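You operate a simulated robot arm through the tools that you are given. There is no shell and no other tool. Be economical: measure what you need, move in short steps, check, and stop when the job is done.

You are at the controls of a simulated two-armed robot. One attempt, no reset.

## Task
Hold the steel bowl on the island top steady with one hand and put the hand pump in it with the other.

It is judged by the outcome, as a careful person would: the job done as asked, and still so three seconds after it is handed in. It fails if anything else is knocked over, pushed out of place, dropped, spilled or broken.

## Robot
Two 7-joint arms with two-finger parallel grippers on one trunk, on a base that drives. Base frame: it is fixed to the floor where the robot stands at the start and does not move with it; the origin is under the middle of the robot, x ahead of it, y to its left, z up; the surface under the hand at the start is at about z = 0.91. Readings come in m, rad, newtons and seconds.
The left shoulder is at the start at [0.07, 0.134, 1.176], the right one opposite. With the tool pointing down near the work surface each hand reaches from about 0.2 to 0.66 m from the robot's upright axis, wherever it stands, measured 20 degrees to its own side. Places, roughly: steel bowl (19x19x8 cm) [-1.4, -1.4, 0.9]. Payload 1.57 kg a hand.
Tool frame (each hand has its own): the origin (TCP) lies between the finger pads and is the grasp point; the fingertips stand 0.03 m ahead of it; z points along the fingers, y is the line along which they close. The gripper opens to 0.08 m. The fingers are 0.017 m wide and 0.012 m thick; the gripper's body (0.04 by 0.082 m) begins 0.08 m behind the TCP.
Orientation is that of the tool frame in the base frame, as a unit quaternion [x, y, z, w]. With the fingers straight down and closing along the base's y, the tool's x points along the base's -x, its y along +y and its z along -z.

## Interface
- The arms move only by the tool step_arm. It takes "left_deltas", "right_deltas" or both (then of equal length, played together; a hand with none holds still); each is one flat list of numbers, 7 for each row, row after row: the closure in counts, from 0 (fully open) to 255 (shut), then the shift along the tool's x, y, z in m, then the turn, a rotation vector about the tool's x, y, z in rad. In form: [claw, tx, ty, tz, rx, ry, rz, claw, tx, ty, tz, rx, ry, rz, ...]. A call has 1 to 12 rows; each row is the pose to reach, as a shift and turn from the pose commanded when the call began, along the tool's axes at that moment. Rows are played at 5 a second. More than 0.05 m and 0.15 rad between two rows, or a gripper value outside its range, and nothing of the call is played. A pose out of reach is approached as far as the arm can. The call stops where the force on the tool passes 40 N (or 10 N more than at its start, if that is more) or the arm is blocked; 0.2 s more then pass. Each finger travels about 0.153 m/s and halts on what it meets, pressing with about 40 N; the grip force reading is that of the motor and also rises with nothing between the fingers. The clock runs only during rows and for 0.2 s after the last one: add rows that repeat a pose to give the fingers time. It gives the time, the measured TCP pose, the force on the tool (base axes), the opening and the grip force at its end, in the units of the frame above (readings bear some noise), with the torque about the TCP (base axes, N m) and any sound that the robot's microphone picked up, and new pictures: "show" is both (left out), scene, wrist or none (wrist: the cameras of the hands that moved).
- Cameras (640 x 400 px; columns grow to the right, rows downward): "scene" is now at [0.1292, 0.0217, 1.4241]; the picture's right is [0.33, -0.94, 0.00], its down [-0.55, -0.19, -0.81] and it looks along [0.77, 0.27, -0.58] (base axes); focal length 292 px, centre (320, 200). "left" rides on the left gripper at [0.072, 0.007, -0.122] in its tool frame; the picture's right is [-0.09, 1.00, 0.00], its down [-0.84, -0.08, -0.54] and it looks along [-0.54, -0.05, 0.84] (tool axes); focal length 238 px, centre (320, 200). "right" rides on the right gripper at [0.072, -0.007, -0.122] in its tool frame; the picture's right is [0.09, 1.00, 0.00], its down [-0.84, 0.08, -0.54] and it looks along [-0.54, 0.05, 0.84] (tool axes); focal length 238 px, centre (320, 200). There is no depth. A picture from a camera that has moved, and an enlarged one, comes with that camera's place and axes in the base frame and with its lens. The place of the scene camera against the robot may be out by one fixed shift of up to 0.025 m in any direction.
- slide_trunk(by): slides the trunk up (or, below 0, down) by that many m; the arms and the scene camera ride with it, the base frame stays. It gives what a move gives, with no picture.
- drive_base(legs): drives the robot by 1 to 6 legs, each [ahead, left, turn to the left] in m, m and rad, along the robot's own axes; the way and the turn of a leg run together, so that a leg with both is an arc; at most 1.5 m and 3.142 rad a leg. The arms and the cameras ride along, it lands a little off, and it stops where it bumps. It gives what a move gives, and a new picture of the scene camera.
- aim_head(pan, tilt): turns the head with the scene camera to pan (to the left, within 1.501 rad either way) and tilt (down, from -0.506 to 1.204), counted from straight ahead of the robot. It gives what a move gives, and a new picture of the scene camera.
- enlarge(camera, box): a new picture of the part [left, top, right, bottom] of that camera's present view, enlarged. The clock stands still meanwhile.
- sign_off(): hands the job in; it is judged then, once.

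Go step by step. Nothing tells you exact positions but the pictures and the camera data: compare them with the known pose of the tool, close in by small moves and look again before you grip or let go. The budget is 120 turns and 260 pictures, counting those below and the enlarged ones. Unless the task says otherwise, let go and move clear before handing in, and close with one line.

The tools are called as a command line: name --argument value ..., lists and objects as JSON in quotes. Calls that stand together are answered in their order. step_arm: Moves the arms, as the interface text tells. Its arguments: {"type":"object","properties":{"left_deltas":{"type":"array"},"right_deltas":{"type":"array"},"show":{"type":"string","enum":["both","scene","wrist","none"]}},"required":[]} The other tools are called the same way: slide_trunk (by) slides the trunk up or down; drive_base (legs) drives the base; aim_head (pan, tilt) turns the head that bears the scene camera; enlarge (camera, box) takes an enlarged picture of a part of a camera's view; sign_off () hands the job in.

At the start:

```text
time_s: 0.0
left_eef_pos: [0.4285, 0.3293, 1.1466]
left_orientation: [-0.001, 1.0, 0.0, 0.0]
left_contact_force: [0.7, 0.6, 0.7]
left_ft_torque: [0.01, 0.01, 0.0]
left_finger_gap: 0.08
left_grasp_force: 0.1
right_eef_pos: [0.3842, -0.0634, 1.1804]
right_orientation: [0.001, 1.0, 0.001, 0.0]
right_contact_force: [-0.3, 0.1, -0.4]
right_ft_torque: [0.03, 0.0, 0.01]
right_finger_gap: 0.08
right_grasp_force: 0.1
trunk travel left (down, up): [-0.75, 0.19]
robot x, y, heading: [0.0029, -0.0021, 0.001]
head pan, tilt: [0.337, 0.62]
```

scene: 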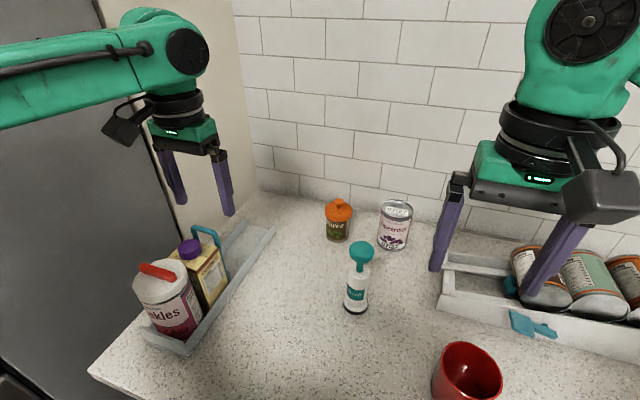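
right: 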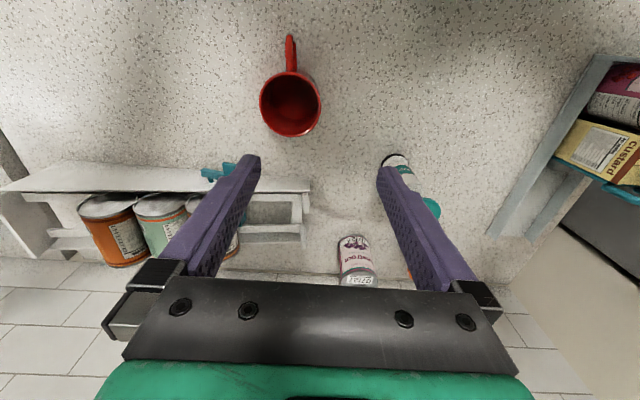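
left: 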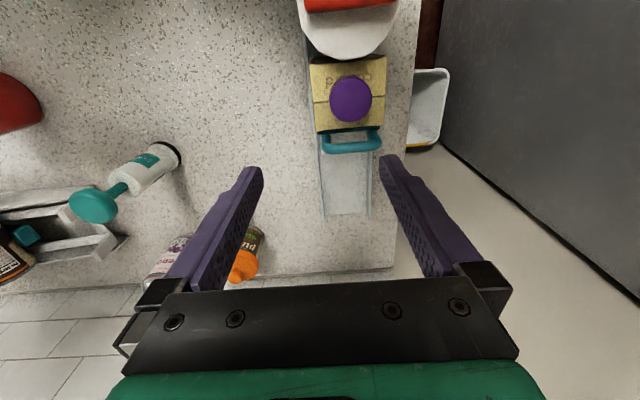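

The teal and white object near the middle of the counter looks like the hand pump, standing at about (0.49, 0.07). I'll enlarge it to make sure before I move.

enlarge --camera "scene" --box '[280, 180, 440, 330]'

enlarge --camera "left" --box '[40, 110, 240, 250]'

```text
2.67 times, centred on (360, 255) of scene
camera zoom: at [0.1292, 0.0217, 1.4241], right [0.33, -0.94, 0.0], down [-0.55, -0.19, -0.81], along [0.77, 0.27, -0.58], focal length 779 px, centre (213, 53)
```

zoom: 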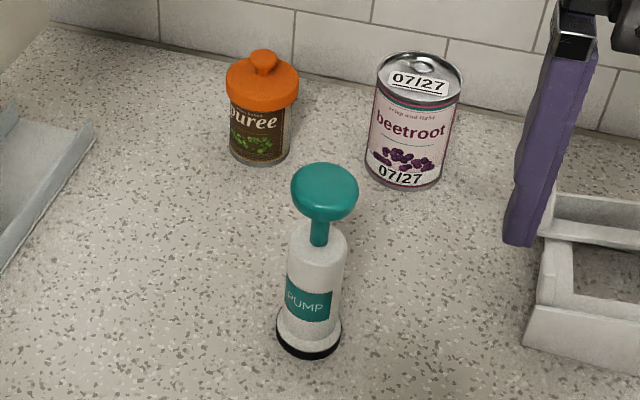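

```text
2.86 times, centred on (140, 180) of left
camera zoom: at [0.3567, 0.3341, 1.2677], right [0.09, 1.0, 0.0], down [0.84, -0.08, 0.54], along [0.54, -0.05, -0.84], focal length 681 px, centre (834, 257)
```

zoom: 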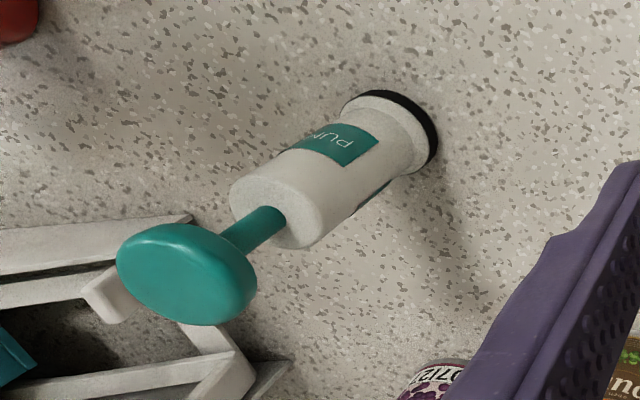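

It's labelled PUMP and stands at about (0.481, 0.080). The body top is at z≈1.01 and the knob top at about 1.07. I'll bring the right hand above it first.

step_arm --right_deltas '[0, -0.025, 0.036, 0, 0, 0, 0, 0, -0.05, 0.072, 0, 0, 0, 0, 0, -0.075, 0.108, 0, 0, 0, 0, 0, -0.097, 0.143, 0, 0, 0, 0, 0, -0.097, 0.143, 0, 0, 0, 0]'

```text
time_s: 1.2
left_eef_pos: [0.4277, 0.3272, 1.1464]
left_orientation: [-0.001, 1.0, 0.001, 0.001]
left_contact_force: [-0.1, -0.7, -0.3]
left_ft_torque: [0.0, 0.02, -0.01]
left_finger_gap: 0.0799
left_grasp_force: 0.1
right_eef_pos: [0.4822, 0.0737, 1.1838]
right_orientation: [0.002, 1.0, 0.004, 0.001]
right_contact_force: [0.7, -0.4, 0.2]
right_ft_torque: [0.02, 0.01, 0.01]
right_finger_gap: 0.0799
right_grasp_force: 0.0
right hand out of reach, approached as far as the arm can: row 4
trunk travel left (down, up): [-0.75, 0.19]
robot x, y, heading: [-0.0047, 0.001, -0.0]
head pan, tilt: [0.337, 0.62]
camera scene: at [0.1291, 0.02, 1.4242], right [0.33, -0.94, 0.0], down [-0.55, -0.19, -0.81], along [0.77, 0.27, -0.58], focal length 292 px, centre (320, 200)
camera right: at [0.4104, 0.0655, 1.3037], right [-0.09, 1.0, 0.01], down [0.84, 0.07, 0.54], along [0.54, 0.05, -0.84], focal length 238 px, centre (320, 200)
```

scene: 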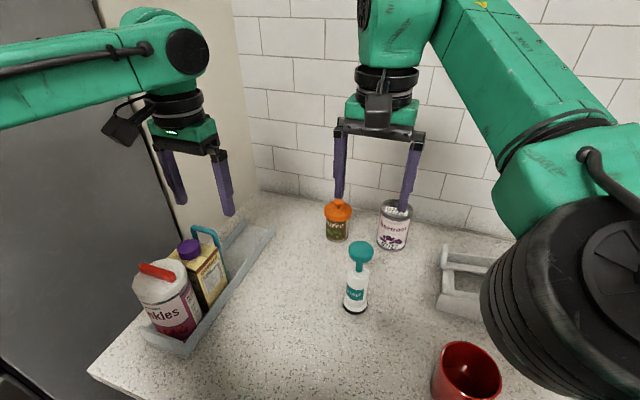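
right: 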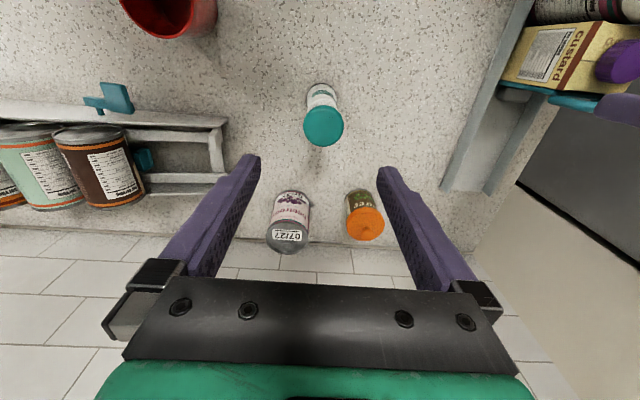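

The pump is under the right gripper at about (0.477, 0.076), although the arm is at the edge of its sideways reach. I'll lower partway and check.

step_arm --right_deltas '[0, 0.005, 0.001, 0.03, 0, 0, 0, 0, 0.005, 0.001, 0.06, 0, 0, 0, 0, 0.005, 0.001, 0.083, 0, 0, 0, 0, 0.005, 0.001, 0.083, 0, 0, 0]'

```text
time_s: 2.2
left_eef_pos: [0.4279, 0.3284, 1.1457]
left_orientation: [-0.001, 1.0, 0.0, 0.0]
left_contact_force: [0.0, 0.4, -0.1]
left_ft_torque: [0.01, 0.01, 0.0]
left_finger_gap: 0.0798
left_grasp_force: 0.0
right_eef_pos: [0.4777, 0.0801, 1.0981]
right_orientation: [0.001, 1.0, 0.001, 0.001]
right_contact_force: [0.4, 0.0, 1.0]
right_ft_torque: [0.01, -0.02, -0.01]
right_finger_gap: 0.0799
right_grasp_force: 0.0
trunk travel left (down, up): [-0.75, 0.19]
robot x, y, heading: [-0.0018, 0.0016, 0.002]
head pan, tilt: [0.337, 0.62]
camera scene: at [0.1291, 0.0221, 1.4241], right [0.33, -0.94, 0.0], down [-0.55, -0.19, -0.81], along [0.77, 0.27, -0.58], focal length 292 px, centre (320, 200)
camera right: at [0.4057, 0.0736, 1.2196], right [-0.09, 1.0, 0.0], down [0.84, 0.08, 0.54], along [0.54, 0.05, -0.84], focal length 238 px, centre (320, 200)
```

scene: 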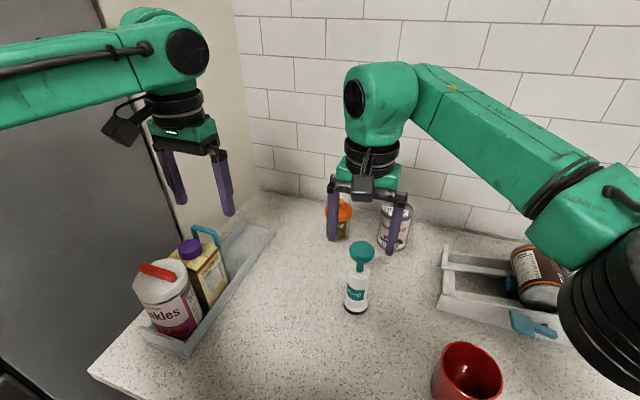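
right: 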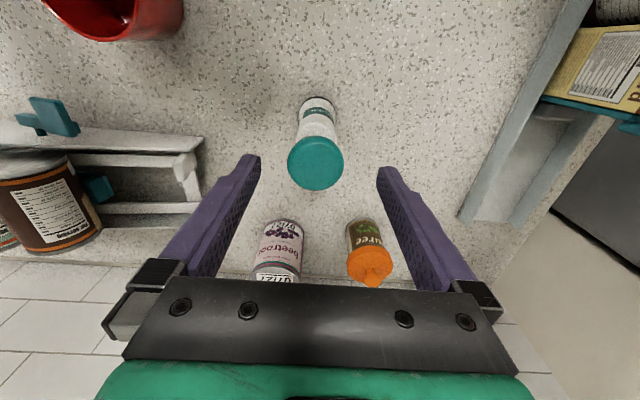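

The knob is centred between the fingers to within about 3 mm, so I'll lower to the grasp height of z≈1.0.

step_arm --right_deltas '[0, 0, -0.003, 0.03, 0, 0, 0, 0, 0, -0.003, 0.06, 0, 0, 0, 0, 0, -0.003, 0.08, 0, 0, 0, 0, 0, -0.003, 0.098, 0, 0, 0, 0, 0, -0.003, 0.098, 0, 0, 0]'

enlarge --camera "scene" --box '[280, 160, 440, 330]'

```text
time_s: 3.4
left_eef_pos: [0.4284, 0.3281, 1.1465]
left_orientation: [-0.001, 1.0, 0.0, 0.0]
left_contact_force: [-0.1, -0.3, -0.5]
left_ft_torque: [0.0, -0.04, 0.0]
left_finger_gap: 0.0803
left_grasp_force: 0.2
right_eef_pos: [0.4768, 0.0778, 0.9994]
right_orientation: [0.001, 1.0, 0.001, 0.001]
right_contact_force: [0.1, 0.1, 0.2]
right_ft_torque: [0.0, 0.0, -0.02]
right_finger_gap: 0.0799
right_grasp_force: 0.1
trunk travel left (down, up): [-0.75, 0.19]
robot x, y, heading: [0.0017, 0.0001, -0.004]
head pan, tilt: [0.337, 0.62]
camera scene: at [0.1291, 0.0218, 1.4241], right [0.33, -0.94, 0.0], down [-0.55, -0.19, -0.81], along [0.77, 0.27, -0.58], focal length 292 px, centre (320, 200)
camera right: at [0.4046, 0.0704, 1.1217], right [-0.09, 1.0, 0.0], down [0.84, 0.08, 0.54], along [0.54, 0.05, -0.84], focal length 238 px, centre (320, 200)
```

scene: 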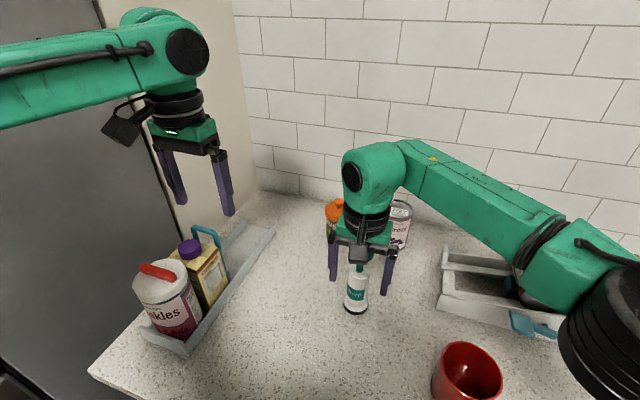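
right: 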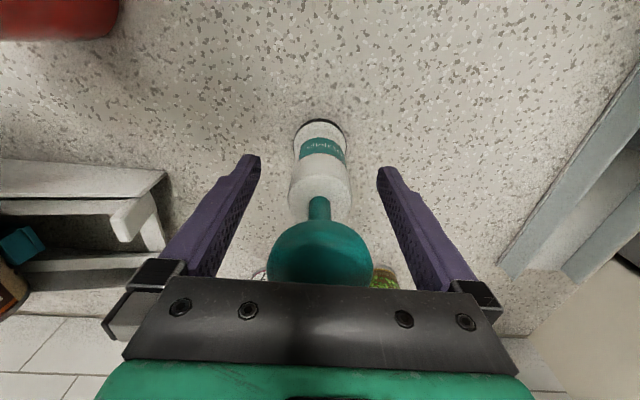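

```text
2.35 times, centred on (360, 245) of scene
camera zoom: at [0.1291, 0.0218, 1.4241], right [0.33, -0.94, 0.0], down [-0.55, -0.19, -0.81], along [0.77, 0.27, -0.58], focal length 688 px, centre (226, 94)
```

zoom: 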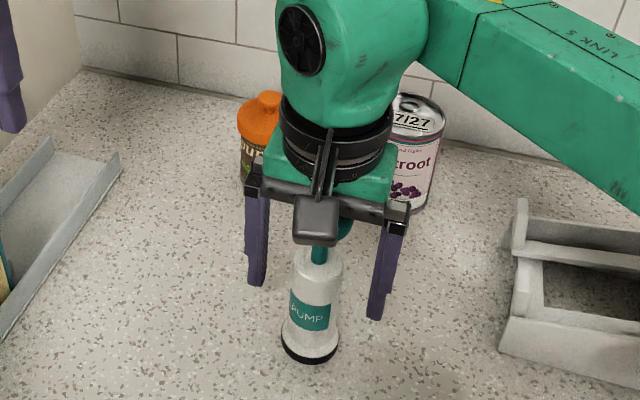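

The fingers straddle the pump body and the knob clears the palm. I'll shift 3 mm back and close.

step_arm --right_deltas '[0, 0.003, 0, 0, 0, 0, 0, 60, 0.003, 0, 0, 0, 0, 0, 110, 0.003, 0, 0, 0, 0, 0, 160, 0.003, 0, 0, 0, 0, 0, 200, 0.003, 0, 0, 0, 0, 0, 255, 0.003, 0, 0, 0, 0, 0, 255, 0.003, 0, 0, 0, 0, 0]'

```text
time_s: 5.0
left_eef_pos: [0.4275, 0.3287, 1.1461]
left_orientation: [0.0, 1.0, 0.0, 0.0]
left_contact_force: [0.0, -0.6, 0.7]
left_ft_torque: [-0.01, 0.03, 0.0]
left_finger_gap: 0.08
left_grasp_force: 0.0
right_eef_pos: [0.474, 0.0785, 0.9996]
right_orientation: [0.001, 1.0, 0.001, 0.0]
right_contact_force: [-0.2, 0.5, -0.3]
right_ft_torque: [0.02, 0.02, -0.01]
right_finger_gap: 0.0397
right_grasp_force: 39.6
trunk travel left (down, up): [-0.75, 0.19]
robot x, y, heading: [0.0016, 0.0012, 0.002]
head pan, tilt: [0.337, 0.62]
camera scene: at [0.1292, 0.0218, 1.4241], right [0.33, -0.94, 0.0], down [-0.55, -0.19, -0.81], along [0.77, 0.27, -0.58], focal length 292 px, centre (320, 200)
camera right: at [0.4017, 0.0705, 1.1221], right [-0.09, 1.0, 0.0], down [0.84, 0.08, 0.54], along [0.54, 0.05, -0.84], focal length 238 px, centre (320, 200)
```

scene: 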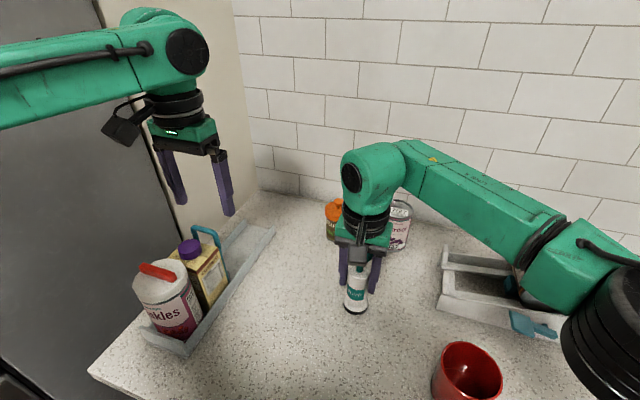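
right: 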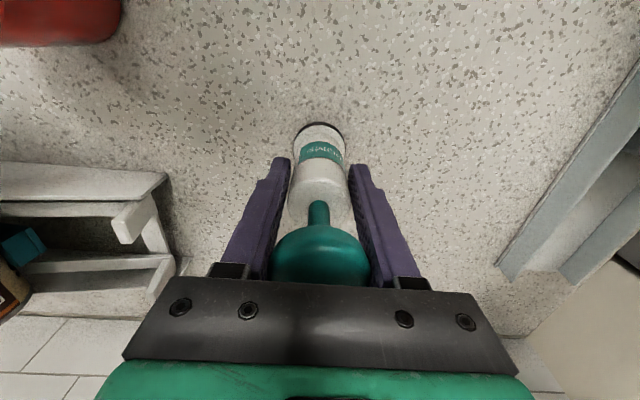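

The pump is gripped with a 40 mm gap. I'll lift it straight up, then draw it back toward the robot.

step_arm --right_deltas '[255, 0, 0, -0.03, 0, 0, 0, 255, 0, 0, -0.07, 0, 0, 0, 255, 0, 0, -0.11, 0, 0, 0, 255, 0, 0, -0.15, 0, 0, 0, 255, 0, -0.03, -0.17, 0, 0, 0, 255, 0.03, -0.06, -0.18, 0, 0, 0, 255, 0.06, -0.09, -0.18, 0, 0, 0, 255, 0.09, -0.12, -0.18, 0, 0, 0, 255, 0.11, -0.16, -0.18, 0, 0, 0, 255, 0.11, -0.2, -0.18, 0, 0, 0, 255, 0.11, -0.23, -0.18, 0, 0, 0, 255, 0.11, -0.23, -0.18, 0, 0, 0]'

```text
time_s: 7.6
left_eef_pos: [0.4288, 0.3282, 1.1466]
left_orientation: [0.0, 1.0, -0.001, 0.0]
left_contact_force: [-0.6, 0.8, 0.2]
left_ft_torque: [-0.02, 0.01, 0.0]
left_finger_gap: 0.08
left_grasp_force: 0.1
right_eef_pos: [0.3635, -0.1531, 1.179]
right_orientation: [0.001, 1.0, 0.001, 0.0]
right_contact_force: [-0.3, 0.4, -0.9]
right_ft_torque: [0.0, -0.01, 0.0]
right_finger_gap: 0.0397
right_grasp_force: 39.8
trunk travel left (down, up): [-0.75, 0.19]
robot x, y, heading: [0.0, -0.0034, -0.002]
head pan, tilt: [0.337, 0.62]
camera scene: at [0.1293, 0.0222, 1.4241], right [0.33, -0.94, 0.0], down [-0.55, -0.19, -0.81], along [0.77, 0.27, -0.58], focal length 292 px, centre (320, 200)
camera right: at [0.2913, -0.1592, 1.3018], right [-0.09, 1.0, 0.0], down [0.84, 0.08, 0.54], along [0.54, 0.05, -0.84], focal length 238 px, centre (320, 200)
```

scene: 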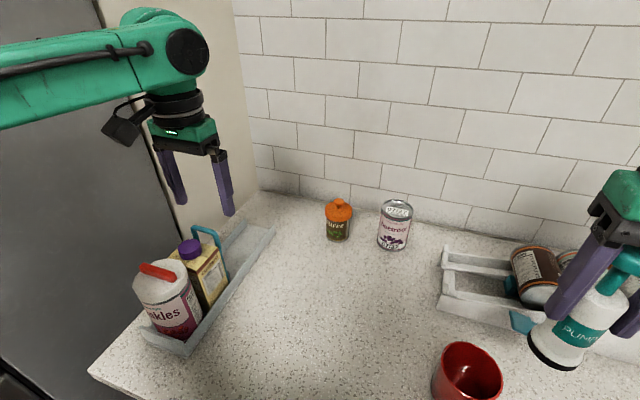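
right: 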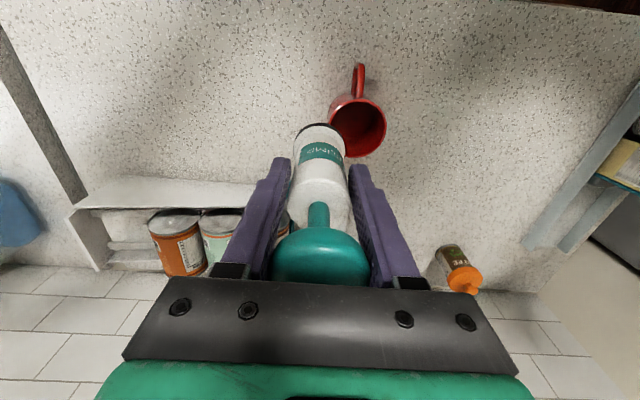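

The pump is held. Before driving I'll look to the right and behind.

aim_head --pan -1.5 --tilt 0.35

aim_head --pan 1.5 --tilt 0.5

```text
time_s: 9.4
left_eef_pos: [0.4272, 0.3286, 1.1464]
left_orientation: [-0.001, 1.0, 0.0, 0.0]
left_contact_force: [0.0, 0.7, 0.4]
left_ft_torque: [0.02, -0.01, -0.01]
left_finger_gap: 0.08
left_grasp_force: 0.1
right_eef_pos: [0.3627, -0.1528, 1.1807]
right_orientation: [0.0, 1.0, 0.0, 0.0]
right_contact_force: [0.3, -0.2, -0.6]
right_ft_torque: [0.0, 0.01, 0.01]
right_finger_gap: 0.0392
right_grasp_force: 40.0
trunk travel left (down, up): [-0.75, 0.19]
robot x, y, heading: [0.0027, -0.001, -0.003]
head pan, tilt: [-1.499, 0.351]
camera scene: at [0.0532, -0.1003, 1.4486], right [-1.0, -0.07, 0.0], down [-0.03, 0.34, -0.94], along [0.07, -0.94, -0.34], focal length 292 px, centre (320, 200)
```

scene: 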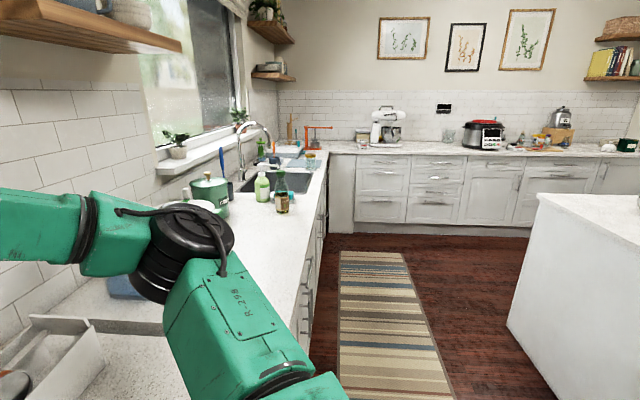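

```text
time_s: 12.0
left_eef_pos: [0.4284, 0.3283, 1.1465]
left_orientation: [-0.001, 1.0, 0.0, 0.0]
left_contact_force: [0.9, -0.6, 0.2]
left_ft_torque: [-0.04, 0.02, -0.02]
left_finger_gap: 0.08
left_grasp_force: 0.0
right_eef_pos: [0.3641, -0.1514, 1.1799]
right_orientation: [0.001, 1.0, 0.001, 0.0]
right_contact_force: [0.5, 0.4, -0.9]
right_ft_torque: [-0.01, 0.0, -0.02]
right_finger_gap: 0.0394
right_grasp_force: 39.9
trunk travel left (down, up): [-0.75, 0.19]
robot x, y, heading: [-0.0039, 0.0007, 0.005]
head pan, tilt: [1.499, 0.499]
camera scene: at [0.053, 0.0833, 1.4349], right [1.0, -0.07, 0.0], down [-0.03, -0.48, -0.88], along [0.06, 0.88, -0.48], focal length 292 px, centre (320, 200)
```

scene: 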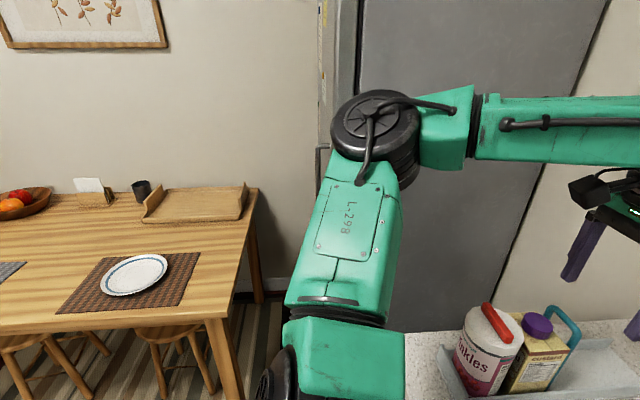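

The island's near edge is at about x≈-1.1, so I'll approach the bowl from the aisle facing -x. I'll back away from the counter, turn right and look.

drive_base --legs '[[-0.45, 0, 0], [0, 0, -1.57]]'

aim_head --pan -0.6 --tilt 0.5

```text
time_s: 18.6
left_eef_pos: [-0.1248, -0.4286, 1.146]
left_orientation: [0.707, 0.707, -0.001, 0.0]
left_contact_force: [0.0, 0.0, -0.4]
left_ft_torque: [-0.01, 0.02, 0.0]
left_finger_gap: 0.0799
left_grasp_force: 0.0
right_eef_pos: [-0.6048, -0.3624, 1.1795]
right_orientation: [0.708, 0.707, 0.0, 0.0]
right_contact_force: [0.3, -0.5, -0.9]
right_ft_torque: [-0.01, 0.05, 0.0]
right_finger_gap: 0.0395
right_grasp_force: 40.5
trunk travel left (down, up): [-0.75, 0.19]
robot x, y, heading: [-0.4548, 0.0017, -1.573]
head pan, tilt: [1.499, 0.499]
camera scene: at [-0.3656, -0.0634, 1.4349], right [-0.07, -1.0, 0.0], down [-0.48, 0.04, -0.88], along [0.88, -0.06, -0.48], focal length 292 px, centre (320, 200)
```

scene: 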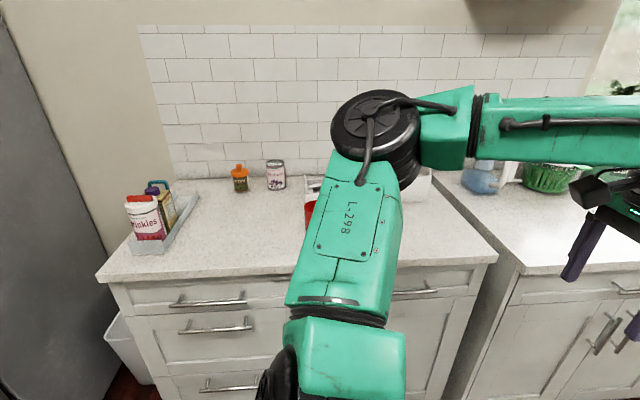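

```text
time_s: 20.6
left_eef_pos: [-0.1244, -0.4269, 1.1457]
left_orientation: [0.707, 0.707, 0.0, 0.0]
left_contact_force: [-0.3, 0.5, 0.4]
left_ft_torque: [-0.04, 0.04, 0.01]
left_finger_gap: 0.08
left_grasp_force: 0.0
right_eef_pos: [-0.6053, -0.3621, 1.1797]
right_orientation: [0.708, 0.706, 0.0, 0.0]
right_contact_force: [0.1, 0.0, -1.4]
right_ft_torque: [0.02, 0.03, -0.01]
right_finger_gap: 0.0391
right_grasp_force: 39.8
trunk travel left (down, up): [-0.75, 0.19]
robot x, y, heading: [-0.4507, -0.0011, -1.569]
head pan, tilt: [-0.6, 0.499]
camera scene: at [-0.508, -0.1319, 1.4349], right [-0.82, 0.57, 0.0], down [0.27, 0.4, -0.88], along [-0.5, -0.72, -0.48], focal length 292 px, centre (320, 200)
```

scene: 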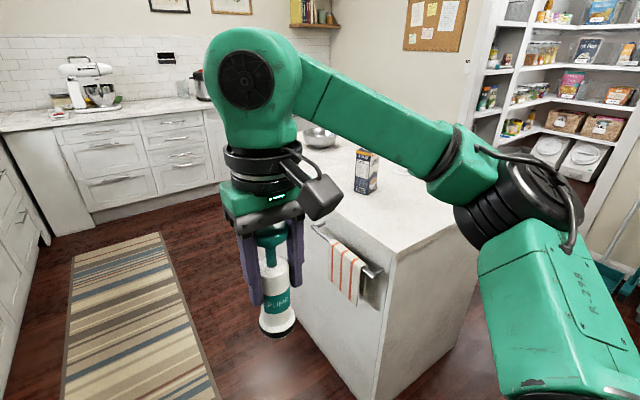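

The bowl is on the island at about (-1.42, -1.45), with a carton at about (-1.25, -0.88) that I need to stay clear of. I'll drive along the aisle until I'm level with the bowl and then turn to face it.

drive_base --legs '[[1.42, 0, 0], [0, 0, -1.57]]'

aim_head --pan 0.0 --tilt 0.6

```text
time_s: 31.4
left_eef_pos: [-0.8825, -1.7428, 1.1464]
left_orientation: [1.0, -0.001, 0.0, -0.002]
left_contact_force: [0.4, -0.2, 0.3]
left_ft_torque: [-0.01, 0.0, -0.02]
left_finger_gap: 0.0803
left_grasp_force: 0.0
right_eef_pos: [-0.8164, -1.261, 1.1795]
right_orientation: [1.0, -0.002, 0.001, 0.001]
right_contact_force: [0.1, 0.1, -0.3]
right_ft_torque: [-0.01, -0.04, -0.01]
right_finger_gap: 0.0391
right_grasp_force: 39.9
trunk travel left (down, up): [-0.75, 0.19]
robot x, y, heading: [-0.4549, -1.4137, 3.135]
head pan, tilt: [-0.6, 0.499]
camera scene: at [-0.5827, -1.3707, 1.4349], right [0.57, 0.82, 0.0], down [0.39, -0.27, -0.88], along [-0.72, 0.5, -0.48], focal length 292 px, centre (320, 200)
```

scene: 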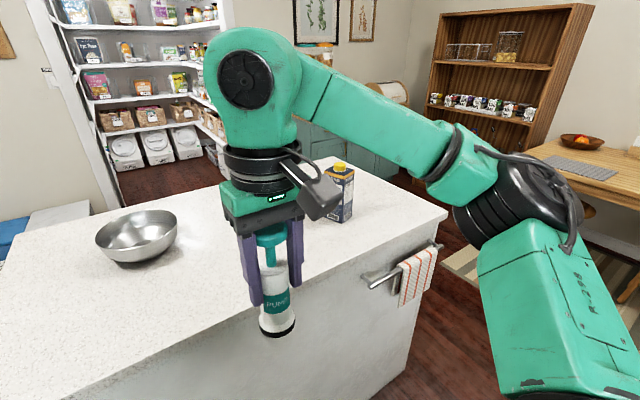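

```text
time_s: 32.5
left_eef_pos: [-0.8822, -1.7427, 1.1464]
left_orientation: [1.0, -0.001, 0.001, 0.001]
left_contact_force: [0.3, 0.5, 0.2]
left_ft_torque: [-0.01, 0.03, 0.0]
left_finger_gap: 0.0799
left_grasp_force: 0.1
right_eef_pos: [-0.8164, -1.262, 1.1792]
right_orientation: [1.0, -0.001, 0.0, 0.001]
right_contact_force: [0.1, -0.2, -0.3]
right_ft_torque: [-0.01, -0.01, -0.01]
right_finger_gap: 0.0388
right_grasp_force: 40.1
trunk travel left (down, up): [-0.75, 0.19]
robot x, y, heading: [-0.4521, -1.4148, 3.137]
head pan, tilt: [0.0, 0.6]
camera scene: at [-0.5961, -1.4218, 1.4258], right [0.0, 1.0, 0.0], down [0.56, 0.0, -0.83], along [-0.83, 0.0, -0.56], focal length 292 px, centre (320, 200)
```

scene: 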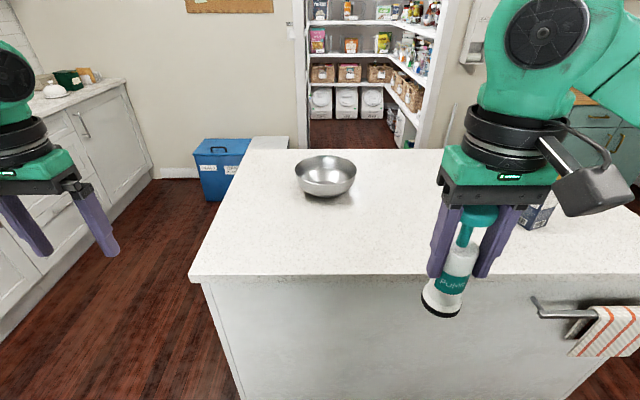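

The bowl is at about (-1.42, -1.40) and the island edge is at x≈-1.05. I'll drive up to the island with a slight shift to the left.

drive_base --legs '[[0.3, 0.035, 0], [0.09, 0, 0]]'

```text
time_s: 35.3
left_eef_pos: [-1.2634, -1.7773, 1.1449]
left_orientation: [1.0, 0.001, 0.003, 0.0]
left_contact_force: [-1.0, 0.2, -0.7]
left_ft_torque: [-0.02, -0.1, 0.01]
left_finger_gap: 0.0798
left_grasp_force: 0.1
right_eef_pos: [-1.1991, -1.2962, 1.1761]
right_orientation: [1.0, -0.001, 0.003, 0.001]
right_contact_force: [-0.6, -0.4, -0.7]
right_ft_torque: [0.01, -0.05, 0.02]
right_finger_gap: 0.0389
right_grasp_force: 39.7
trunk travel left (down, up): [-0.75, 0.19]
robot x, y, heading: [-0.832, -1.4481, -3.142]
head pan, tilt: [0.0, 0.6]
stopped in leg 2: the robot was blocked; the commanded pose is now the measured one
camera scene: at [-0.9792, -1.4556, 1.4248], right [0.0, 1.0, 0.0], down [0.57, 0.0, -0.82], along [-0.82, 0.0, -0.57], focal length 292 px, centre (320, 200)
```

scene: 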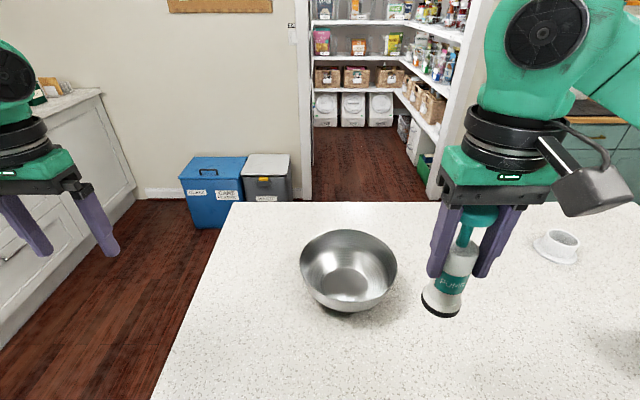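

I'm at the island with the bowl at about (-1.38, -1.40) and its rim at z≈0.99. I'll bring the left hand over to the bowl's left rim at a safe height and check with the wrist camera.

step_arm --left_deltas '[0, -0.02, -0.04, 0, 0, 0, 0, 0, -0.04, -0.08, 0, 0, 0, 0, 0, -0.06, -0.12, 0, 0, 0, 0, 0, -0.08, -0.16, 0, 0, 0, 0, 0, -0.1, -0.2, 0, 0, 0, 0, 0, -0.117, -0.24, 0, 0, 0, 0, 0, -0.117, -0.262, 0, 0, 0, 0, 0, -0.117, -0.262, 0, 0, 0, 0]'

```text
time_s: 37.1
left_eef_pos: [-1.3193, -1.5677, 1.1268]
left_orientation: [1.0, 0.002, 0.0, 0.001]
left_contact_force: [0.3, -0.1, 0.8]
left_ft_torque: [-0.03, -0.04, 0.03]
left_finger_gap: 0.0801
left_grasp_force: 0.2
left hand out of reach, approached as far as the arm can: row 5, 6, 7, 8
right_eef_pos: [-1.1924, -1.2966, 1.1792]
right_orientation: [1.0, 0.0, -0.001, 0.0]
right_contact_force: [0.1, -0.1, -0.3]
right_ft_torque: [0.02, 0.0, 0.02]
right_finger_gap: 0.0393
right_grasp_force: 40.0
trunk travel left (down, up): [-0.75, 0.19]
robot x, y, heading: [-0.8268, -1.4468, -3.14]
head pan, tilt: [0.0, 0.6]
camera scene: at [-0.9716, -1.4557, 1.4257], right [0.0, 1.0, 0.0], down [0.57, 0.0, -0.82], along [-0.82, 0.0, -0.57], focal length 292 px, centre (320, 200)
camera left: at [-1.2467, -1.5752, 1.2472], right [-0.09, -1.0, 0.0], down [-0.84, 0.07, 0.54], along [-0.54, 0.05, -0.84], focal length 238 px, centre (320, 200)
```

scene: 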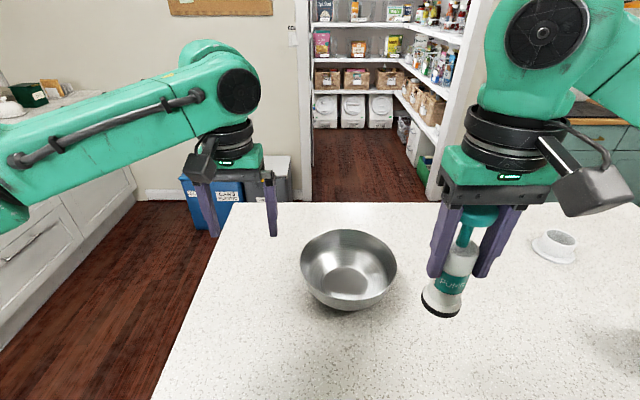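
left: 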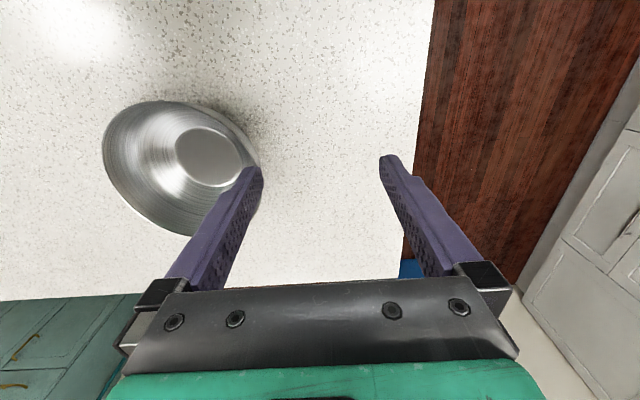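

The left arm runs short of reach at this height. The wrist view puts the bowl centre at (-1.367, -1.40) and its left rim at y≈-1.495. Raising the trunk should give more reach.

slide_trunk --by 0.15

```text
time_s: 38.8
left_eef_pos: [-1.3189, -1.5679, 1.2757]
left_orientation: [1.0, 0.002, -0.001, -0.001]
left_contact_force: [-0.7, 0.4, 0.4]
left_ft_torque: [-0.01, 0.0, 0.0]
left_finger_gap: 0.08
left_grasp_force: 0.0
right_eef_pos: [-1.1918, -1.296, 1.3287]
right_orientation: [1.0, 0.0, 0.0, 0.001]
right_contact_force: [-1.1, 0.2, -1.6]
right_ft_torque: [0.0, -0.01, 0.01]
right_finger_gap: 0.0391
right_grasp_force: 39.5
trunk travel left (down, up): [-0.9, 0.04]
robot x, y, heading: [-0.8275, -1.4469, -3.142]
head pan, tilt: [0.0, 0.6]
```

step_arm --left_deltas '[0, 0, 0, 0.04, 0, 0, 0, 0, 0, 0, 0.08, 0.1, 0, 0, 0, 0, 0, 0.12, 0.22, 0, 0, 0, 0, 0, 0.15, 0.35, 0, 0, 0, -0.02, -0.015, 0.16, 0.35, 0, 0, 0, -0.045, -0.03, 0.16, 0.35, 0, 0, 0, -0.045, -0.03, 0.16, 0.35, 0, 0]'

```text
time_s: 40.4
left_eef_pos: [-1.3506, -1.5461, 1.1206]
left_orientation: [0.984, 0.001, -0.002, -0.175]
left_contact_force: [0.1, 0.2, -0.7]
left_ft_torque: [-0.03, -0.02, 0.0]
left_finger_gap: 0.0798
left_grasp_force: 0.1
left hand out of reach, approached as far as the arm can: row 6, 7
right_eef_pos: [-1.1906, -1.2992, 1.3296]
right_orientation: [1.0, 0.0, -0.001, 0.0]
right_contact_force: [-0.1, -0.6, -0.5]
right_ft_torque: [0.01, -0.01, 0.01]
right_finger_gap: 0.0392
right_grasp_force: 39.6
trunk travel left (down, up): [-0.9, 0.04]
robot x, y, heading: [-0.8305, -1.4463, -3.142]
head pan, tilt: [0.0, 0.6]
camera scene: at [-0.9699, -1.4572, 1.5759], right [0.0, 1.0, 0.0], down [0.56, 0.0, -0.83], along [-0.83, 0.0, -0.56], focal length 292 px, centre (320, 200)
camera left: at [-1.278, -1.5954, 1.2316], right [-0.09, -0.93, -0.34], down [-0.83, -0.12, 0.54], along [-0.54, 0.34, -0.77], focal length 238 px, centre (320, 200)
```

scene: 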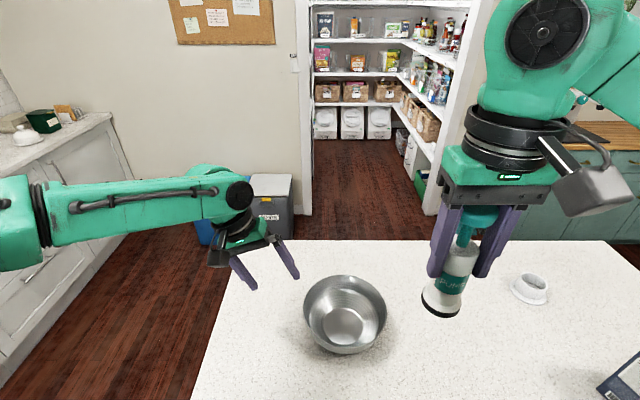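
left: 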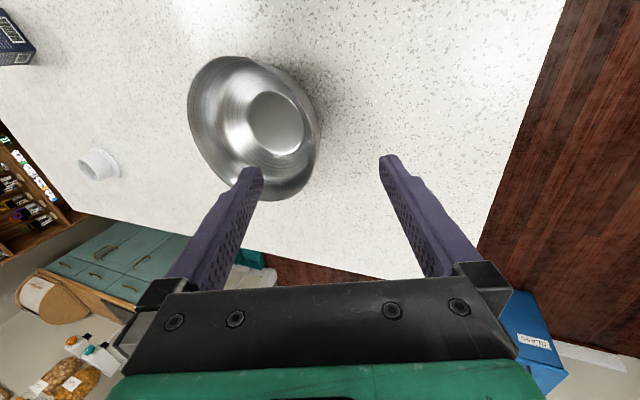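

The leftmost rim point is just out of reach, so I'll hold the near-left rim instead, at about (-1.313, -1.478). I'll yaw the tool about 35° so the fingers close radially and the wrist leans back toward me.

step_arm --left_deltas '[0, 0.012, -0.005, 0, 0, -0.0412, -0.1126, 0, 0.024, -0.01, 0, 0, -0.0824, -0.2252, 0, 0.036, -0.015, 0.01, 0, -0.1236, -0.3378, 0, 0.048, -0.02, 0.02, 0, -0.1648, -0.4504, 0, 0.057, -0.025, 0.035, 0, -0.206, -0.563, 0, 0.057, -0.025, 0.0485, 0, -0.206, -0.563, 0, 0.057, -0.025, 0.0485, 0, -0.206, -0.563]'

```text
time_s: 42.0
left_eef_pos: [-1.2942, -1.5037, 1.0834]
left_orientation: [0.94, 0.292, -0.053, -0.167]
left_contact_force: [0.4, 0.1, -0.2]
left_ft_torque: [-0.02, -0.01, -0.02]
left_finger_gap: 0.0798
left_grasp_force: 0.1
right_eef_pos: [-1.1922, -1.2966, 1.3294]
right_orientation: [1.0, 0.0, 0.0, 0.001]
right_contact_force: [0.1, -0.2, -0.8]
right_ft_torque: [0.0, -0.02, -0.02]
right_finger_gap: 0.0393
right_grasp_force: 39.5
trunk travel left (down, up): [-0.9, 0.04]
robot x, y, heading: [-0.8276, -1.4476, -3.137]
head pan, tilt: [0.0, 0.6]
camera scene: at [-0.9714, -1.4552, 1.5758], right [0.0, 1.0, 0.0], down [0.57, 0.0, -0.82], along [-0.82, 0.0, -0.57], focal length 292 px, centre (320, 200)
camera left: at [-1.2071, -1.5042, 1.1945], right [0.45, -0.82, -0.34], down [-0.62, -0.57, 0.54], along [-0.64, -0.03, -0.77], focal length 238 px, centre (320, 200)
```

scene: 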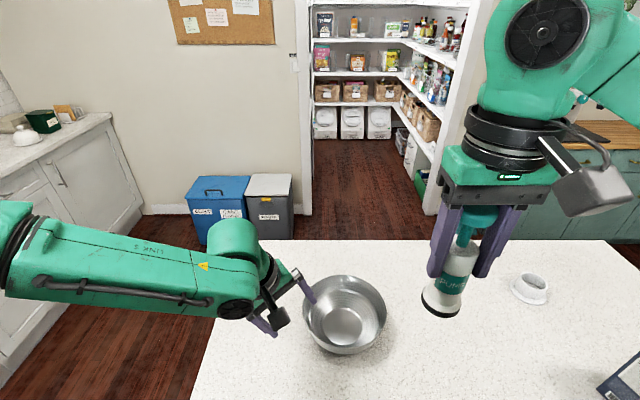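
left: 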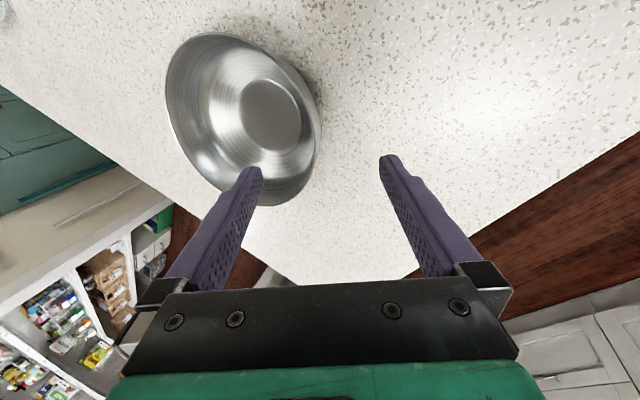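

The rim lies exactly on the tool axis, about 0.10 m ahead. I'll advance 6 cm and check.

step_arm --left_deltas '[0, 0, 0, 0.03, 0, 0, 0, 0, 0, 0, 0.06, 0, 0, 0, 0, 0, 0, 0.06, 0, 0, 0]' --show "wrist"

```text
time_s: 42.8
left_eef_pos: [-1.2935, -1.5027, 1.0409]
left_orientation: [0.94, 0.292, -0.053, -0.167]
left_contact_force: [-0.5, -0.2, -0.3]
left_ft_torque: [0.0, -0.03, 0.04]
left_finger_gap: 0.0801
left_grasp_force: 0.0
left hand out of reach, approached as far as the arm can: row 2, 3
right_eef_pos: [-1.1897, -1.2963, 1.3308]
right_orientation: [1.0, 0.0, -0.001, 0.002]
right_contact_force: [-0.3, 0.4, -0.7]
right_ft_torque: [0.0, 0.0, -0.01]
right_finger_gap: 0.0392
right_grasp_force: 39.8
trunk travel left (down, up): [-0.9, 0.04]
robot x, y, heading: [-0.829, -1.449, -3.139]
head pan, tilt: [0.0, 0.6]
camera left: at [-1.2065, -1.503, 1.1514], right [0.45, -0.82, -0.34], down [-0.62, -0.57, 0.54], along [-0.64, -0.03, -0.77], focal length 238 px, centre (320, 200)
```

left: 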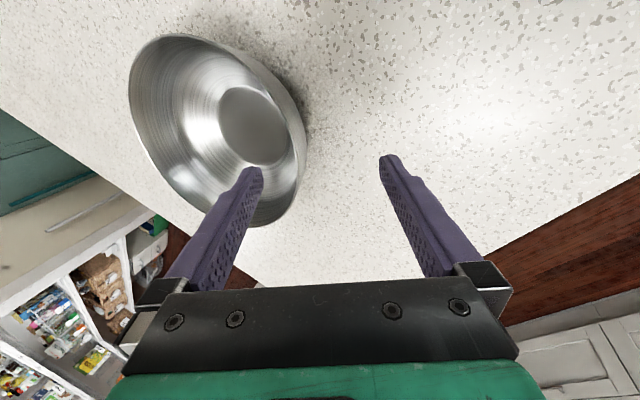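

The arm hit a limit again at this trunk height. I'll back the hand off and lower the trunk to its first height before trying again.

step_arm --left_deltas '[0, 0, 0, -0.04, 0, 0, 0, 0, 0, 0, -0.08, 0, 0, 0, 0, 0, 0, -0.12, 0, 0, 0, 0, 0, 0, -0.16, 0, 0, 0, 0, 0, 0, -0.19, 0, 0, 0, 0, 0, 0, -0.19, 0, 0, 0]' --show "none"

slide_trunk --by -0.12

```text
time_s: 44.2
left_eef_pos: [-1.258, -1.5567, 1.2184]
left_orientation: [0.941, 0.292, -0.052, -0.165]
left_contact_force: [-0.5, 0.1, -1.1]
left_ft_torque: [0.0, -0.02, 0.01]
left_finger_gap: 0.0798
left_grasp_force: 0.1
right_eef_pos: [-1.1921, -1.2973, 1.3294]
right_orientation: [1.0, 0.0, -0.001, 0.001]
right_contact_force: [0.7, 0.0, -1.2]
right_ft_torque: [0.02, 0.02, -0.01]
right_finger_gap: 0.039
right_grasp_force: 40.1
trunk travel left (down, up): [-0.9, 0.04]
robot x, y, heading: [-0.8277, -1.4463, -3.136]
head pan, tilt: [0.0, 0.6]
```

```text
time_s: 45.7
left_eef_pos: [-1.2574, -1.5559, 1.0982]
left_orientation: [0.94, 0.292, -0.053, -0.167]
left_contact_force: [1.0, 0.3, 0.4]
left_ft_torque: [0.01, -0.01, 0.0]
left_finger_gap: 0.0802
left_grasp_force: 0.1
right_eef_pos: [-1.1919, -1.2963, 1.21]
right_orientation: [1.0, 0.0, -0.001, 0.001]
right_contact_force: [-1.2, -0.2, -1.9]
right_ft_torque: [0.01, -0.01, 0.03]
right_finger_gap: 0.0392
right_grasp_force: 40.4
trunk travel left (down, up): [-0.78, 0.16]
robot x, y, heading: [-0.8314, -1.4476, -3.143]
head pan, tilt: [0.0, 0.6]
```

step_arm --left_deltas '[0, 0, -0.03, 0, 0, 0, 0, 0, -0.002, -0.053, 0.02, 0, 0, 0, 0, -0.002, -0.053, 0.05, 0, 0, 0, 0, -0.002, -0.053, 0.075, 0, 0, 0, 0, -0.002, -0.053, 0.075, 0, 0, 0]' --show "wrist"

```text
time_s: 46.9
left_eef_pos: [-1.3023, -1.4951, 1.0452]
left_orientation: [0.941, 0.291, -0.053, -0.166]
left_contact_force: [0.4, -0.5, 0.5]
left_ft_torque: [0.01, -0.01, 0.03]
left_finger_gap: 0.0801
left_grasp_force: 0.2
right_eef_pos: [-1.1903, -1.2957, 1.2087]
right_orientation: [1.0, 0.001, 0.0, 0.001]
right_contact_force: [0.1, 0.1, 0.2]
right_ft_torque: [-0.01, 0.03, 0.03]
right_finger_gap: 0.0391
right_grasp_force: 39.9
trunk travel left (down, up): [-0.78, 0.16]
robot x, y, heading: [-0.8287, -1.4474, -3.14]
head pan, tilt: [0.0, 0.6]
camera left: at [-1.2154, -1.4952, 1.1573], right [0.45, -0.82, -0.34], down [-0.62, -0.57, 0.54], along [-0.64, -0.03, -0.77], focal length 238 px, centre (320, 200)
```

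left: 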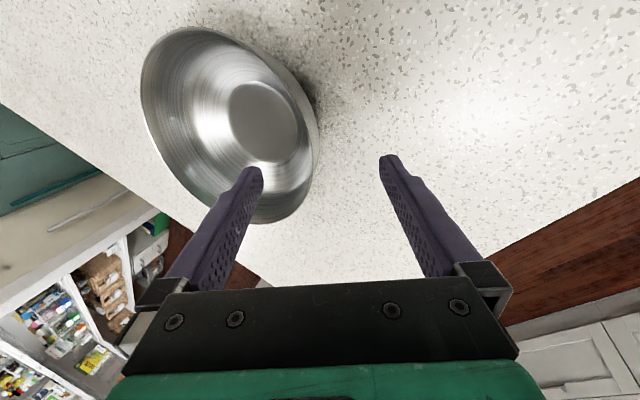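

It reaches now, and the rim is still on the tool axis. I'll advance to the rim.

step_arm --left_deltas '[0, 0, 0, 0.02, 0, 0, 0, 0, 0, 0, 0.038, 0, 0, 0, 0, 0, 0, 0.053, 0, 0, 0, 0, 0, 0, 0.053, 0, 0, 0]'

```text
time_s: 47.9
left_eef_pos: [-1.3126, -1.4808, 0.9958]
left_orientation: [0.94, 0.292, -0.052, -0.167]
left_contact_force: [-0.5, 0.4, -0.6]
left_ft_torque: [-0.05, -0.03, -0.01]
left_finger_gap: 0.08
left_grasp_force: 0.0
right_eef_pos: [-1.1926, -1.2968, 1.2095]
right_orientation: [1.0, -0.001, 0.0, 0.001]
right_contact_force: [0.9, -0.1, -0.7]
right_ft_torque: [0.0, 0.02, 0.01]
right_finger_gap: 0.0391
right_grasp_force: 40.2
trunk travel left (down, up): [-0.78, 0.16]
robot x, y, heading: [-0.8314, -1.4476, -3.139]
head pan, tilt: [0.0, 0.6]
camera scene: at [-0.9712, -1.4555, 1.4558], right [0.0, 1.0, 0.0], down [0.57, 0.0, -0.82], along [-0.82, 0.0, -0.57], focal length 292 px, centre (320, 200)
camera left: at [-1.2254, -1.4806, 1.1077], right [0.45, -0.82, -0.34], down [-0.62, -0.57, 0.54], along [-0.64, -0.03, -0.77], focal length 238 px, centre (320, 200)
```

scene: 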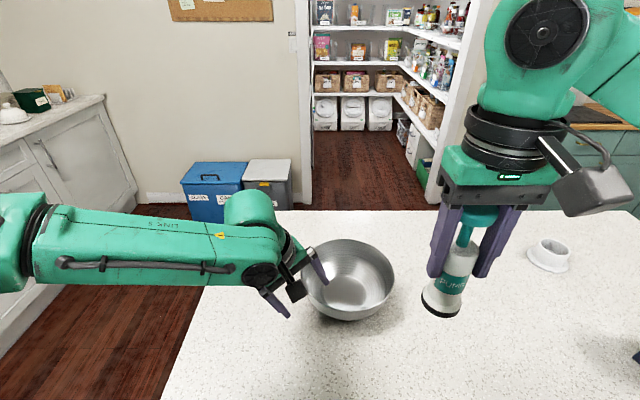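
left: 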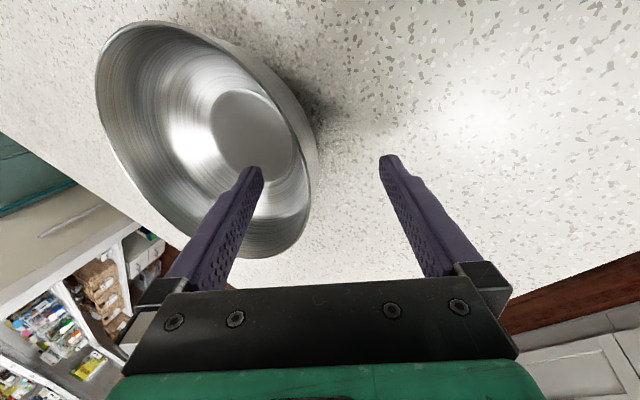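

The fingers straddle the rim, which sits about 3 mm toward the inner finger. I'll correct that and close gently.

step_arm --left_deltas '[0, 0, -0.003, 0, 0, 0, 0, 60, 0, -0.003, 0, 0, 0, 0, 110, 0, -0.003, 0, 0, 0, 0, 150, 0, -0.003, 0, 0, 0, 0, 180, 0, -0.003, 0, 0, 0, 0, 200, 0, -0.003, 0, 0, 0, 0]'

```text
time_s: 49.3
left_eef_pos: [-1.3146, -1.4795, 0.9976]
left_orientation: [0.941, 0.29, -0.052, -0.166]
left_contact_force: [0.1, 0.6, 1.5]
left_ft_torque: [0.03, 0.04, -0.02]
left_finger_gap: 0.0179
left_grasp_force: 0.4
right_eef_pos: [-1.192, -1.2965, 1.2093]
right_orientation: [1.0, 0.0, 0.0, 0.001]
right_contact_force: [-0.2, 0.2, -0.9]
right_ft_torque: [-0.02, -0.05, 0.03]
right_finger_gap: 0.0389
right_grasp_force: 40.2
trunk travel left (down, up): [-0.78, 0.16]
robot x, y, heading: [-0.8272, -1.4473, -3.139]
head pan, tilt: [0.0, 0.6]
camera scene: at [-0.9712, -1.4553, 1.4558], right [0.0, 1.0, 0.0], down [0.57, 0.0, -0.82], along [-0.82, 0.0, -0.57], focal length 292 px, centre (320, 200)
camera left: at [-1.227, -1.4783, 1.1089], right [0.45, -0.82, -0.34], down [-0.62, -0.57, 0.54], along [-0.64, -0.03, -0.77], focal length 238 px, centre (320, 200)
```

scene: 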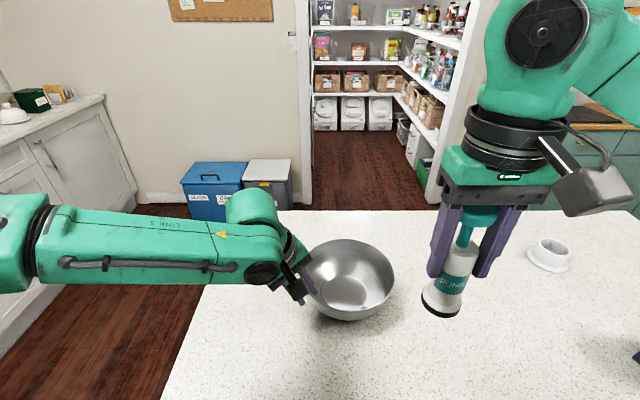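
left: 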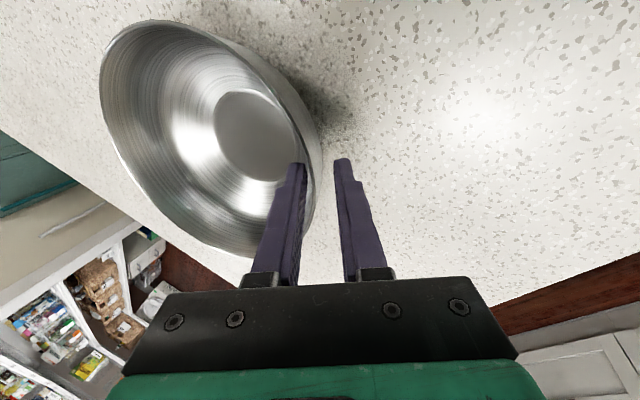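

enlarge --camera "left" --box '[250, 110, 400, 260]'

```text
2.67 times, centred on (325, 185) of left
camera zoom: at [-1.227, -1.4783, 1.1089], right [0.45, -0.82, -0.34], down [-0.62, -0.57, 0.54], along [-0.64, -0.03, -0.77], focal length 636 px, centre (307, 240)
```

zoom: 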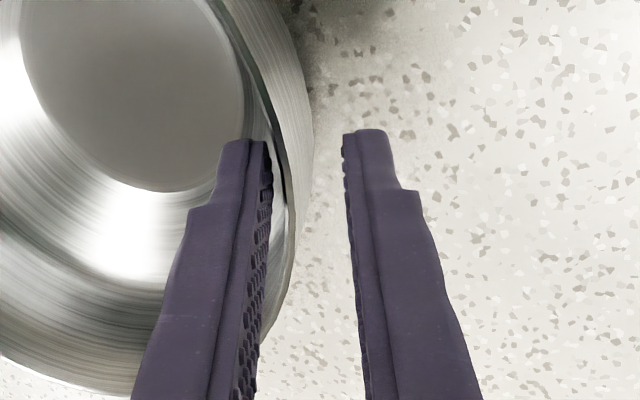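

The inner pad is about 2 mm closer to the wall than the outer one. I'll centre and close fully.

step_arm --left_deltas '[200, 0, -0.0025, 0, 0, 0, 0, 215, 0, -0.0025, 0, 0, 0, 0, 230, 0, -0.0025, 0, 0, 0, 0, 255, 0, -0.0025, 0, 0, 0, 0, 255, 0, -0.0025, 0, 0, 0, 0]'

```text
time_s: 50.5
left_eef_pos: [-1.3162, -1.4768, 0.9976]
left_orientation: [0.94, 0.292, -0.051, -0.167]
left_contact_force: [-0.1, 0.4, -2.3]
left_ft_torque: [-0.16, -0.1, 0.01]
left_finger_gap: 0.0051
left_grasp_force: 26.0
right_eef_pos: [-1.1914, -1.2955, 1.2088]
right_orientation: [1.0, 0.0, 0.0, 0.001]
right_contact_force: [-0.1, -0.2, -0.6]
right_ft_torque: [0.0, -0.05, -0.02]
right_finger_gap: 0.0393
right_grasp_force: 40.5
trunk travel left (down, up): [-0.78, 0.16]
robot x, y, heading: [-0.8308, -1.4469, -3.142]
head pan, tilt: [0.0, 0.6]
camera scene: at [-0.9715, -1.4553, 1.4557], right [0.0, 1.0, 0.0], down [0.57, 0.0, -0.82], along [-0.82, 0.0, -0.57], focal length 292 px, centre (320, 200)
camera left: at [-1.2287, -1.4765, 1.1094], right [0.45, -0.82, -0.34], down [-0.62, -0.57, 0.54], along [-0.64, -0.03, -0.77], focal length 238 px, centre (320, 200)
```

scene: 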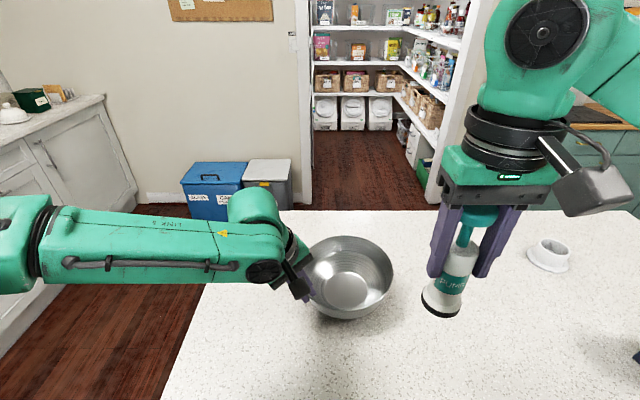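
left: 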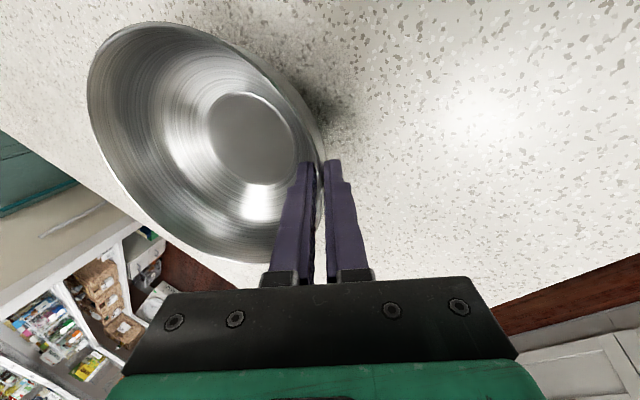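

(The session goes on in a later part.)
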